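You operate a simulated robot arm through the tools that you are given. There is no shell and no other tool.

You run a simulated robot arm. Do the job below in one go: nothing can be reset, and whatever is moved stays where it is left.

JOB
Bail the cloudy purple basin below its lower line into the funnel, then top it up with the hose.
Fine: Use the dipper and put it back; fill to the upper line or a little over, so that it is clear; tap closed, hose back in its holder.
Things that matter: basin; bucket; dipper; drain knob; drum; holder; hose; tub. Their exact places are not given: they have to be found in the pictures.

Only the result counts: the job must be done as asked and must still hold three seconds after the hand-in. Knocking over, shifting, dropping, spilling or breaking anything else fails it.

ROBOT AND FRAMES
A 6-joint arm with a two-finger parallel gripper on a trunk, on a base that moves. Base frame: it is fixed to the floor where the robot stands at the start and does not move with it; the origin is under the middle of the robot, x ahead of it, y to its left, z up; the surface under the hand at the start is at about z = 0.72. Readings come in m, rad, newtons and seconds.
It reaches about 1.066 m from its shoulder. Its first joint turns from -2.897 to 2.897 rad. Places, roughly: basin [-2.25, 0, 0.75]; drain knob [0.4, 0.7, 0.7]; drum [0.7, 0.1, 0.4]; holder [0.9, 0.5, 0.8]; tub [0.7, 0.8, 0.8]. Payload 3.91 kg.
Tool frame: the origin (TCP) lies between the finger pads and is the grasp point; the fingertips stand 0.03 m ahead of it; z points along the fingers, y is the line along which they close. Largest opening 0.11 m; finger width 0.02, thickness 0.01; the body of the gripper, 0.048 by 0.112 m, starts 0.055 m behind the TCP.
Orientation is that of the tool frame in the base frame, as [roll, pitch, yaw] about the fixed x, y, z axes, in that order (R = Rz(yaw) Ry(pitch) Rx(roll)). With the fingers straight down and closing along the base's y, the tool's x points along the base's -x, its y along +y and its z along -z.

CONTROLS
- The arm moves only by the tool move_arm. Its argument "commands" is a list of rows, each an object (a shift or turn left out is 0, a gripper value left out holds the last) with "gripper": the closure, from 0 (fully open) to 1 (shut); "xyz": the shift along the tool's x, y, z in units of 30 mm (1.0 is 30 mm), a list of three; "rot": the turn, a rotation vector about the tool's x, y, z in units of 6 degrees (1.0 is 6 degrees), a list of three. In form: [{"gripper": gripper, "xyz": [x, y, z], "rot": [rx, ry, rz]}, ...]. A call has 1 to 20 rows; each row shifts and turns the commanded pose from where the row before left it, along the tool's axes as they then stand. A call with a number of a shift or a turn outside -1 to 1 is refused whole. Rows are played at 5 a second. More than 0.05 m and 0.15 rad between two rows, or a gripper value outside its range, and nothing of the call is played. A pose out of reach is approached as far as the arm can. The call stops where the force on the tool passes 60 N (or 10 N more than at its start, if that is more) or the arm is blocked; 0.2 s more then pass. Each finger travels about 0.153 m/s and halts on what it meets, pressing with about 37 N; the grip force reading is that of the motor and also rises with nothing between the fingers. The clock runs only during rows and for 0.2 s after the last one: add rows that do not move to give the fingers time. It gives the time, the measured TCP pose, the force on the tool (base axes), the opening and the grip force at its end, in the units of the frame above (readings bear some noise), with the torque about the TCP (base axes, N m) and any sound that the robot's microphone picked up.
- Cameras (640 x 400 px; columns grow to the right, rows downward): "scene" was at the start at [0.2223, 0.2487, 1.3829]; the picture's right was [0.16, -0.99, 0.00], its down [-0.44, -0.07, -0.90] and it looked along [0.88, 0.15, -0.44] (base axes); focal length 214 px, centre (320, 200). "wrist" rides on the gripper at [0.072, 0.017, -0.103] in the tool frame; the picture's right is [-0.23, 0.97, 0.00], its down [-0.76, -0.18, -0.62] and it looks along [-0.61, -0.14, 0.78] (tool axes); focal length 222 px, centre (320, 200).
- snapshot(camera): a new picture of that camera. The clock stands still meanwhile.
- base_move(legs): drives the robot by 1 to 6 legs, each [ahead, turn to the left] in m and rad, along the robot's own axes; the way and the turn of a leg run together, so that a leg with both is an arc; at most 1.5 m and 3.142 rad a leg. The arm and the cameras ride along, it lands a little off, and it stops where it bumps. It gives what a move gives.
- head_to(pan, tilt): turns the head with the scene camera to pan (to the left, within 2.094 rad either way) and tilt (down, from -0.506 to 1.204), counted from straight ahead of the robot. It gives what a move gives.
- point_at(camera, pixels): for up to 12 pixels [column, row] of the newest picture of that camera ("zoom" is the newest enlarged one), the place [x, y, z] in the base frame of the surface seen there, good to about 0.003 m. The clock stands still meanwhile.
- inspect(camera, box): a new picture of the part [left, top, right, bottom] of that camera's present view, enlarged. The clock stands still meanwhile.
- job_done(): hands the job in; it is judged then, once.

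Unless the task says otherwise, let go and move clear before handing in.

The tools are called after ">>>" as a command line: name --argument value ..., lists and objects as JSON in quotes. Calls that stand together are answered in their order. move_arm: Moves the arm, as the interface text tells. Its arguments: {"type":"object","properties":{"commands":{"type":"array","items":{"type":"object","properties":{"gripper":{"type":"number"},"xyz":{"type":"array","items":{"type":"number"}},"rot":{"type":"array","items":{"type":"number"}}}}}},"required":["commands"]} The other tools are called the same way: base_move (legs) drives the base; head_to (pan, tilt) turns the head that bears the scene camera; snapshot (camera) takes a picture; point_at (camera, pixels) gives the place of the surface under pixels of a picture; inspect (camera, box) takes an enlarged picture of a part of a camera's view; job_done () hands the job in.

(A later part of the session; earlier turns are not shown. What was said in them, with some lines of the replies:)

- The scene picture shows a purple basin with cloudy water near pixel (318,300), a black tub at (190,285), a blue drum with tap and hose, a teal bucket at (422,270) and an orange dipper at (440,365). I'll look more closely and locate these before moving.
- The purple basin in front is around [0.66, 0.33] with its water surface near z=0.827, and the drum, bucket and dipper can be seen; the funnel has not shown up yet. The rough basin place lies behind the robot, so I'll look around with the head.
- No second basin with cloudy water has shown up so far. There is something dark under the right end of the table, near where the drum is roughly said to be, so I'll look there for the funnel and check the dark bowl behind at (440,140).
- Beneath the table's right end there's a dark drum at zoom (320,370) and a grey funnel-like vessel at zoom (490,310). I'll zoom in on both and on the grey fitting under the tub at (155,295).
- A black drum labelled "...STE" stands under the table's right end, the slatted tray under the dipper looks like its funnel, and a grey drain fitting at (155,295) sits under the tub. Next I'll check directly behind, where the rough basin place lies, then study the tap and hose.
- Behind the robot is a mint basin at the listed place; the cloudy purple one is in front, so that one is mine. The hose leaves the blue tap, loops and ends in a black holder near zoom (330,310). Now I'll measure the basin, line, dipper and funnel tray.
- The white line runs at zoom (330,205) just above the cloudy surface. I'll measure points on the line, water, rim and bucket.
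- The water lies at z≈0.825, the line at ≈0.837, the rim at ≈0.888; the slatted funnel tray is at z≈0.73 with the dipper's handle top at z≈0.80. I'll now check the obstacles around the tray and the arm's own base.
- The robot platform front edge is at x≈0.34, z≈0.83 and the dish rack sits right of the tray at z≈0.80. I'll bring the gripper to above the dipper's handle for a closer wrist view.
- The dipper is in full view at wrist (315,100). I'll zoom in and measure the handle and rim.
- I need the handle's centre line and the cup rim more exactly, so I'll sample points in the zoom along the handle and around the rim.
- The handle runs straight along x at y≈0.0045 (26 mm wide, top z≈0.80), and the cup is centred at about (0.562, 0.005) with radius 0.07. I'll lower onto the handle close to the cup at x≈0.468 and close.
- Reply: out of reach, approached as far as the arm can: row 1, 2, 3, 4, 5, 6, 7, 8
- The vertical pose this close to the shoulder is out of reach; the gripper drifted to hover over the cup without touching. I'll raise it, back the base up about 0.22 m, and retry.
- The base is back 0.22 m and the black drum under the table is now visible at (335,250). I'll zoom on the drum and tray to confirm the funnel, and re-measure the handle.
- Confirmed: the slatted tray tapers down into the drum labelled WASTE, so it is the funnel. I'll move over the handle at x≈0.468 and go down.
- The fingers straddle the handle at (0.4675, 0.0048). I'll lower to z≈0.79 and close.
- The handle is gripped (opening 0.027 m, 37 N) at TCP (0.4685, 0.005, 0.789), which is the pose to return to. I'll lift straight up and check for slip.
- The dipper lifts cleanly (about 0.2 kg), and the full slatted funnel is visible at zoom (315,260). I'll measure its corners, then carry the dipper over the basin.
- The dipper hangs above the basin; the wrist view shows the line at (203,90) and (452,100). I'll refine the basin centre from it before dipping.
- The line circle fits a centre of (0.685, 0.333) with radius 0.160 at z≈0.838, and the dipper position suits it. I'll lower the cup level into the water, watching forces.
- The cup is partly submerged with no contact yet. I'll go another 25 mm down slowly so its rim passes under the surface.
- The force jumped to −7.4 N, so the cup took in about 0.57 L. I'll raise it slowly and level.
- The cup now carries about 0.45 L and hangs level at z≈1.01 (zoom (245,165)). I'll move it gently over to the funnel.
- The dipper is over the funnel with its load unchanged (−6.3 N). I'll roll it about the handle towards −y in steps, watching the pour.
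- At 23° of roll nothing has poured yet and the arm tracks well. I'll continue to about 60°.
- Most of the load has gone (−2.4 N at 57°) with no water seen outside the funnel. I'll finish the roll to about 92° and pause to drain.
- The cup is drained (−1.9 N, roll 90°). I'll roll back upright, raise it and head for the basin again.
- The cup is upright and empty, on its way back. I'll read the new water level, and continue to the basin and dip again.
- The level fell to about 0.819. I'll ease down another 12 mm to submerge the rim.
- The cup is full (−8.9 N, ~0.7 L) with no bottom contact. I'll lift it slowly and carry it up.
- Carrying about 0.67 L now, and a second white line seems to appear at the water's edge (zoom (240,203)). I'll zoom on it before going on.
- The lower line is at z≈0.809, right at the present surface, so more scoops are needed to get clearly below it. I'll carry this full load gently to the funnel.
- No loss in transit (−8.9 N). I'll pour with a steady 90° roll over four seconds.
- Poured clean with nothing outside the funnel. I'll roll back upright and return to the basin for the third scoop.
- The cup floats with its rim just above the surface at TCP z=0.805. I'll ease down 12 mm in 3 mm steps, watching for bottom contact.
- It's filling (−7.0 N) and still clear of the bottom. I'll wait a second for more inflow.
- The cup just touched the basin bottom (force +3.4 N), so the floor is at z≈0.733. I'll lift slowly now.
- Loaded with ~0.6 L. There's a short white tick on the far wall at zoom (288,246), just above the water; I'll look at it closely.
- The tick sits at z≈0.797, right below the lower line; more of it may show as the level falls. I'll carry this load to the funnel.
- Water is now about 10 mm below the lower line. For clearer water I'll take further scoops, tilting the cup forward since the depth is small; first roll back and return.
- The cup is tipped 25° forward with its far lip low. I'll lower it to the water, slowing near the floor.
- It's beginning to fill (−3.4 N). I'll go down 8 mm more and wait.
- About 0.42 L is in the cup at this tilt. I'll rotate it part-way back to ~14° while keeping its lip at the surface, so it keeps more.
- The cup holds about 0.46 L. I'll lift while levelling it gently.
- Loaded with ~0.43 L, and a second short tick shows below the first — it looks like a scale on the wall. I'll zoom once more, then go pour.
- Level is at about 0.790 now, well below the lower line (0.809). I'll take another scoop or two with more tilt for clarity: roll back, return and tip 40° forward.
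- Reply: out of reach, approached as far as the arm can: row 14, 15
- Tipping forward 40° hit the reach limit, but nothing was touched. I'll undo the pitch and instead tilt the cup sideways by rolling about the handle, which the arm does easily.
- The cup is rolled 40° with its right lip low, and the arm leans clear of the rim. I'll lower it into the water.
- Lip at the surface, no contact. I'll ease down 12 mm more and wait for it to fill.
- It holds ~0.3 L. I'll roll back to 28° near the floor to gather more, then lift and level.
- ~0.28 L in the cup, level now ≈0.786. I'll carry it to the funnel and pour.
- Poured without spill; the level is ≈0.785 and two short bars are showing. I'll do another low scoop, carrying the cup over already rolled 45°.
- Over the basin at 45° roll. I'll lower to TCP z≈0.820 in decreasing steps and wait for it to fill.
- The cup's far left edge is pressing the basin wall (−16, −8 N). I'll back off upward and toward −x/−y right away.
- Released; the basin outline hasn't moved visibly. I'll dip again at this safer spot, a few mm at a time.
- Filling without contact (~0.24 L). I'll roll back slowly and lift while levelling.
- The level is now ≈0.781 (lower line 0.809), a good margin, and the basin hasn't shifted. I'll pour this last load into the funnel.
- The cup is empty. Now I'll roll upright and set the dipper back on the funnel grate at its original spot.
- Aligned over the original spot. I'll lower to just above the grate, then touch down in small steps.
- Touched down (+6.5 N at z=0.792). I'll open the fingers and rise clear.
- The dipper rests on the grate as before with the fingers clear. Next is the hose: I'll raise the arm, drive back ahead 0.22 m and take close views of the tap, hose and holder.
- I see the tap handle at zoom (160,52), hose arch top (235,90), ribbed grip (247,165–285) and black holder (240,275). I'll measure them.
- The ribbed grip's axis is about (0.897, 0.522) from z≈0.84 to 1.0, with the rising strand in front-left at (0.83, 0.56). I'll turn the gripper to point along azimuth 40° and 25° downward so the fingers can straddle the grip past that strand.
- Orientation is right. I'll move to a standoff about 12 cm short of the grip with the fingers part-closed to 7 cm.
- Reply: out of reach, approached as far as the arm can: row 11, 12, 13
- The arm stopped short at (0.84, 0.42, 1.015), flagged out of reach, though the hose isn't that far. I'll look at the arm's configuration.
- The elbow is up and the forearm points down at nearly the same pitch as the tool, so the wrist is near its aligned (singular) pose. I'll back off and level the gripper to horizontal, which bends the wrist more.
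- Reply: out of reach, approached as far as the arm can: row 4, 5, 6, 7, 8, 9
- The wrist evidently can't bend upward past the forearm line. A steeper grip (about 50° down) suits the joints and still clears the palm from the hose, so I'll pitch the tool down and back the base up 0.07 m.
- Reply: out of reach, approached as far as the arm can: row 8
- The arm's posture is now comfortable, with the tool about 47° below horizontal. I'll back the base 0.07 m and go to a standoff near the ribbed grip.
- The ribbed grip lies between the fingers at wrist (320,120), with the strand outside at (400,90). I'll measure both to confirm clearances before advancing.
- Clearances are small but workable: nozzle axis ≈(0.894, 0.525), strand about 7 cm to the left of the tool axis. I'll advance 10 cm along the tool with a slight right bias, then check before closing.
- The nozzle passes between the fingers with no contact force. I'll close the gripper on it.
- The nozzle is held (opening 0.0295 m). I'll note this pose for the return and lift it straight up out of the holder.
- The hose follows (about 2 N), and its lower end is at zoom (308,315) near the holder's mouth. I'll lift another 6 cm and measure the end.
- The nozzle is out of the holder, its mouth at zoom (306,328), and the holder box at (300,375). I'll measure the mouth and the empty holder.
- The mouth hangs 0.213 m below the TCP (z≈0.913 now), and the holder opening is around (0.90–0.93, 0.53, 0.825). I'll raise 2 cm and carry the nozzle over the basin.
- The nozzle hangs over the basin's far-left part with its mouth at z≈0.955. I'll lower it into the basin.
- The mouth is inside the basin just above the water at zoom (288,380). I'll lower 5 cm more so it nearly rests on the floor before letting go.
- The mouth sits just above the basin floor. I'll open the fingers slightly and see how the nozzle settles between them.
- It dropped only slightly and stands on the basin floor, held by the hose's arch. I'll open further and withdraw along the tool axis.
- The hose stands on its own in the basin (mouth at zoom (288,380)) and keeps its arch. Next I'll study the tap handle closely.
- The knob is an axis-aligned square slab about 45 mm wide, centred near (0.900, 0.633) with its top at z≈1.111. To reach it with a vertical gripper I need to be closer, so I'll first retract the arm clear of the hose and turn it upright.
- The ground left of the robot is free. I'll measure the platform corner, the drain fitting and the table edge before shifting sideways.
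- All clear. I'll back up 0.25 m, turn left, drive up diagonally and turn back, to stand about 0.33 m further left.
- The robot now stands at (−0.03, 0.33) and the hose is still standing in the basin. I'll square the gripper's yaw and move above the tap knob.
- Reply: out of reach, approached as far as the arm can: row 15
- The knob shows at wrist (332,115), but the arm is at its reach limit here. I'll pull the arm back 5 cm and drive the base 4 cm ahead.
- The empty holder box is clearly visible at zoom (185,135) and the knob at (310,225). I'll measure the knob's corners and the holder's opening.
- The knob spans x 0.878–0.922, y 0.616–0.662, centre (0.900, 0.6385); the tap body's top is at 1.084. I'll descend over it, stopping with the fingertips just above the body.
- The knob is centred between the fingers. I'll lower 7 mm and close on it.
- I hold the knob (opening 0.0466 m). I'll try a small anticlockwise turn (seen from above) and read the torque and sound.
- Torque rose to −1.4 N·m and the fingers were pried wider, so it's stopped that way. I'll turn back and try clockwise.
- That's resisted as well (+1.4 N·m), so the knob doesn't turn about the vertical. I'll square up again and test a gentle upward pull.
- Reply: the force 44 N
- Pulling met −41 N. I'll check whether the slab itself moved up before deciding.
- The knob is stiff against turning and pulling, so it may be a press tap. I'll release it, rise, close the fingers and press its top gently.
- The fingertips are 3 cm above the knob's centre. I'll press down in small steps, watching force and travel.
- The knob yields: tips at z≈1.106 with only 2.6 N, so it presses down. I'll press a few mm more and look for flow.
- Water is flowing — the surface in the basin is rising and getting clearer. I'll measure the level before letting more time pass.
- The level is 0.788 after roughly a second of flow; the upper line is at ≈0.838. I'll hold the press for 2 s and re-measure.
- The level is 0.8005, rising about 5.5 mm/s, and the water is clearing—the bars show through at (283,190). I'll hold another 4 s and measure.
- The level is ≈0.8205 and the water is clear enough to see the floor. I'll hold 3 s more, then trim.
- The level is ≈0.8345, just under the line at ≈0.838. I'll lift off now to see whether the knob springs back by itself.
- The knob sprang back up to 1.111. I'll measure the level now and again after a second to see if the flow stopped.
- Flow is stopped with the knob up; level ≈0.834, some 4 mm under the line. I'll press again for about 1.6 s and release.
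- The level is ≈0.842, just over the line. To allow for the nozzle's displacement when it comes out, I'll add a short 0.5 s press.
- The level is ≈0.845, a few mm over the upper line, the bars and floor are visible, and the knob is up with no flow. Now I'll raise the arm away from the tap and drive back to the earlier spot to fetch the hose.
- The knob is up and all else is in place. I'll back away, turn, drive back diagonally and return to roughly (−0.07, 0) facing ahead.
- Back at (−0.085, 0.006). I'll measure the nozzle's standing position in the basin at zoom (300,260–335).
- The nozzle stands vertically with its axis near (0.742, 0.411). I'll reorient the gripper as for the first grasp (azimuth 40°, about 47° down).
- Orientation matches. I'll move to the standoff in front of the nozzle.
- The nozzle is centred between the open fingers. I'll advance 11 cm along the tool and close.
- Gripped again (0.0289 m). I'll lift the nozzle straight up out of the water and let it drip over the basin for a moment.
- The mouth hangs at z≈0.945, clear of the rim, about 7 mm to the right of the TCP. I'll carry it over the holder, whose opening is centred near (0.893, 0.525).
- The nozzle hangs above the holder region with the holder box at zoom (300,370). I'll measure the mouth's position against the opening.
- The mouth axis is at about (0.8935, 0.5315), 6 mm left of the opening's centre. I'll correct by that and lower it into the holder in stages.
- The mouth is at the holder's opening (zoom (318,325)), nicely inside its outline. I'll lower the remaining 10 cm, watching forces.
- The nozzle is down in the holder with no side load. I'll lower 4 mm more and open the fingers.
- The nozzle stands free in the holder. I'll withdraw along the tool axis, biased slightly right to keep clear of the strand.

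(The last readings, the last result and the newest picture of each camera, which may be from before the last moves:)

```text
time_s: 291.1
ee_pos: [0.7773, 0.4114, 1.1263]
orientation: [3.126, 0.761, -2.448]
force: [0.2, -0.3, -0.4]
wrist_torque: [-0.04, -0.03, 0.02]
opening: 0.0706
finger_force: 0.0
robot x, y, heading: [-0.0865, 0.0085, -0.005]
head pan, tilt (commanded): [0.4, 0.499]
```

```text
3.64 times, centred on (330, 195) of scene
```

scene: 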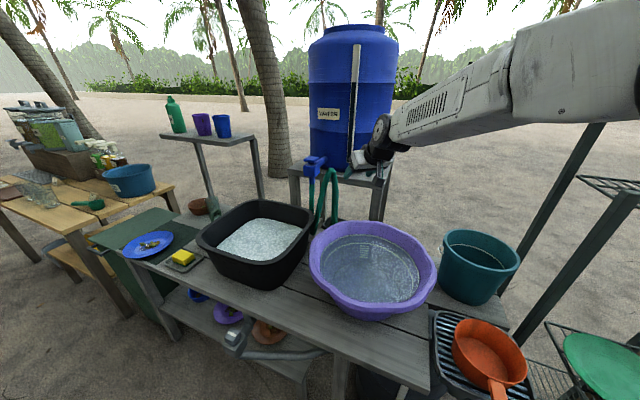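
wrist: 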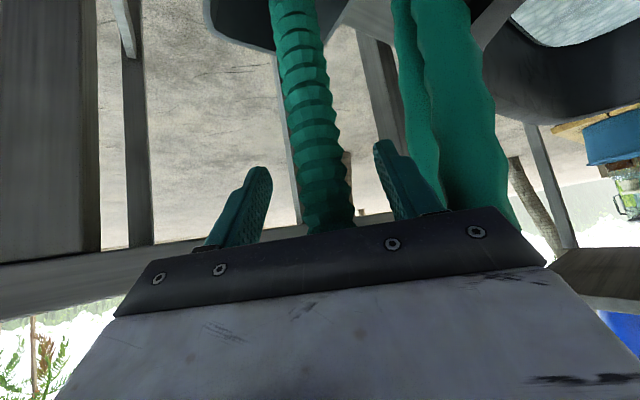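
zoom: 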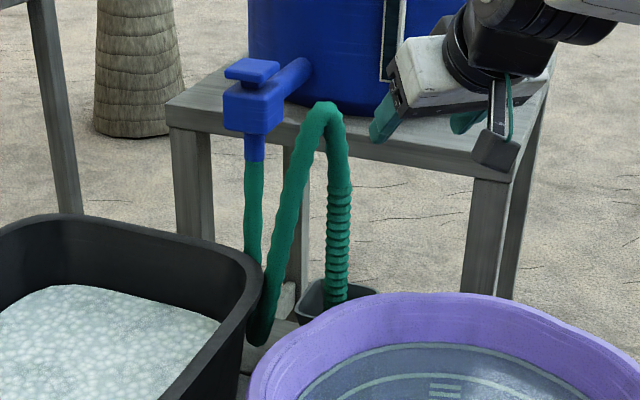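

The hose is back in its holder just as at the start, and the knob is up. I'll move the arm well clear and check the final water level, clarity and dipper.

>>> move_arm --commands '[{"xyz": [0, 0, -1]}, {"xyz": [0, 0, -1]}, {"xyz": [-0.4, 0, -0.9]}, {"xyz": [-0.4, 0, -0.9]}, {"rot": [0, 0.9, 0]}, {"rot": [0, 0.9, 0]}, {"rot": [0, 0.9, 0]}, {"rot": [0, 0.9, 0]}, {"rot": [0, 0.9, 0]}, {"rot": [0, 0.9, 0]}, {"rot": [0, 0.9, 0]}, {"rot": [0, 0.9, 0]}, {"xyz": [0.5, 0, -0.8]}, {"xyz": [0.8, 0, -0.5]}, {"xyz": [0, 0, 0]}]'

>>> head_to --pan 0.25 --tilt 0.75

>>> snapshot --camera "scene"

>>> inspect --camera "scene" --box '[250, 120, 410, 240]'

```text
time_s: 294.3
ee_pos: [0.702, 0.3449, 1.264]
orientation: [3.129, 0.006, -2.438]
force: [-1.0, -0.3, 0.4]
wrist_torque: [-0.03, 0.0, 0.01]
opening: 0.0702
finger_force: 0.1
robot x, y, heading: [-0.0838, 0.0064, -0.004]
head pan, tilt (commanded): [0.4, 0.499]
```

```text
time_s: 295.1
ee_pos: [0.7034, 0.3443, 1.2644]
orientation: [3.129, 0.006, -2.438]
force: [0.7, -0.1, -0.4]
wrist_torque: [0.03, -0.03, 0.0]
opening: 0.0705
finger_force: 0.1
robot x, y, heading: [-0.0893, 0.0084, -0.008]
head pan, tilt (commanded): [0.25, 0.75]
```

```text
taken
```

scene: 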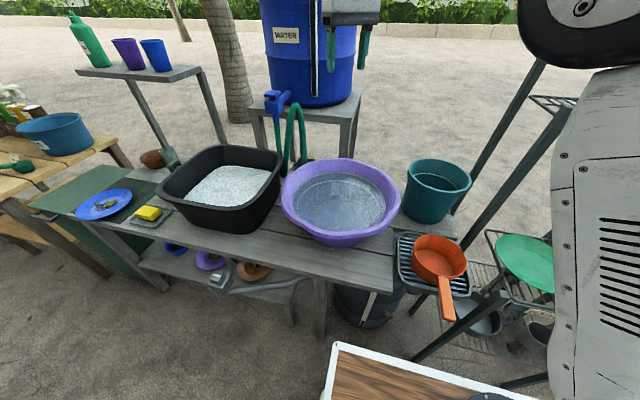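

```text
3.33 times, centred on (330, 180) of scene
```

zoom: 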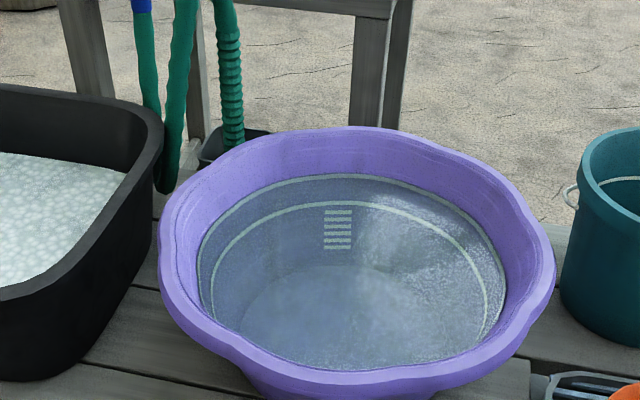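

The water is clear — all six bars at zoom (338,230) show through — and the upper line lies just under the surface. I'll measure the final level and check the table, dipper and funnel for any spill.

>>> point_at --camera "zoom" --pixels '[[300, 330], [350, 320], [400, 290], [420, 240], [440, 270], [280, 300], [390, 220], [360, 200], [300, 350], [450, 320], [338, 178], [210, 250]]'

>>> inspect --camera "scene" --box '[380, 200, 500, 340]'

>>> inspect --camera "scene" --box '[240, 70, 340, 180]'

>>> inspect --camera "scene" --box '[150, 180, 410, 350]'

```text
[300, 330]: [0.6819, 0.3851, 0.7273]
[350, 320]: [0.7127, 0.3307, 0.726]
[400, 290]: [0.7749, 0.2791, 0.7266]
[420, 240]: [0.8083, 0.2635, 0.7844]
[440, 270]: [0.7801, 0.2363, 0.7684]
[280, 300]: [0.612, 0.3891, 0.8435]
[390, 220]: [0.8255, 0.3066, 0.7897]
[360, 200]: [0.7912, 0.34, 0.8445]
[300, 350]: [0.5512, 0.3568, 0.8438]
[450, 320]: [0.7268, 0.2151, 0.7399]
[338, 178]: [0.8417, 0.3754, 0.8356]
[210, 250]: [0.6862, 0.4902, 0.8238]
```

```text
2.86 times, centred on (440, 270) of scene
```

zoom: 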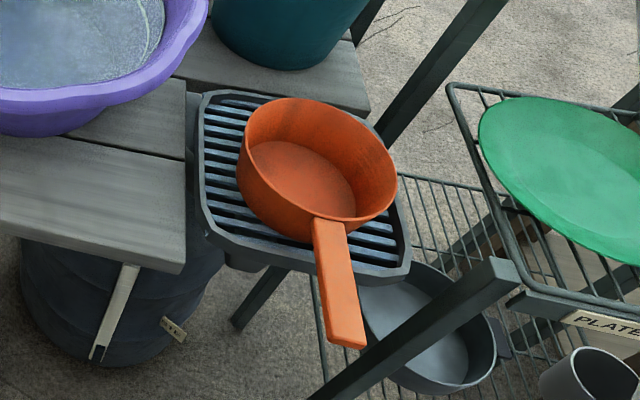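

```text
3.64 times, centred on (290, 125) of scene
```

zoom: 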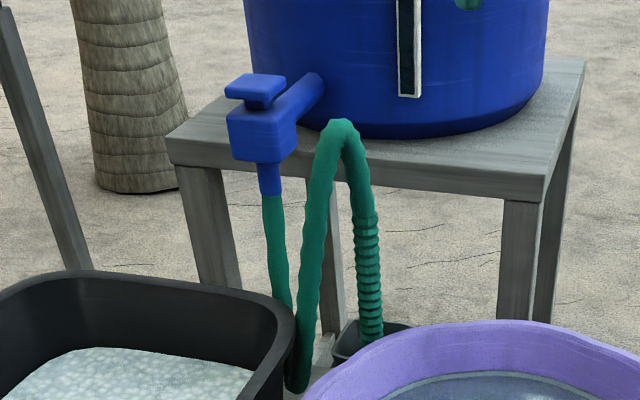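

```text
2.35 times, centred on (280, 265) of scene
```

zoom: 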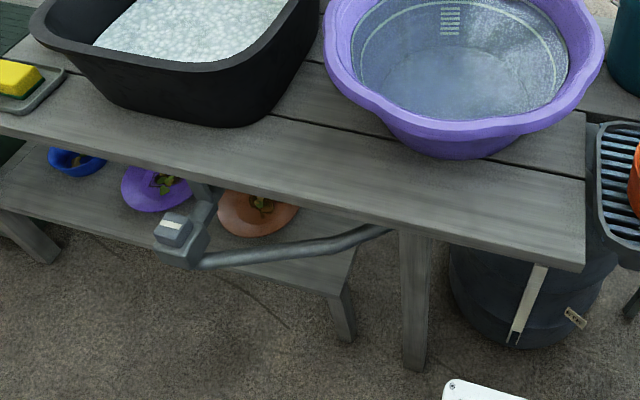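

The final level is ≈0.844 (line ≈0.838), the water is clear, the tap knob is up with no flow and the hose stands in its holder. The dipper is back on the funnel grate, nothing is spilled and the arm is clear, so I'm handing in.

>>> job_done

```text
The job is handed in.
```

I bailed the cloudy purple basin and refilled it with clear water, and I've handed the job in; the judge's result isn't shown to me.

- **Bailing:** I took six dippers of cloudy water and poured them through the slatted funnel into the waste drum. That brought the level to about z = 0.781 m, roughly 28 mm below the lower line.
- **Filling:** The basin now stands at about z = 0.844 m, some 5 mm over the upper line. All six bars on the inside wall show through the water.
- **Dipper:** It is back on the funnel grate where it started.
- **Tap and hose:** The tap is a press knob that springs shut. It is up with no flow, and the hose is back in its holder.
- **Contact:** During the sixth scoop the cup pressed the basin wall with about 18 N. I backed off at once, and the basin had not visibly moved afterwards.

The rough basin position in the brief pointed to a mint-coloured basin behind the robot; I worked on the purple one in front. I saw no water outside the funnel and basin at the end, and the arm is clear of everything.
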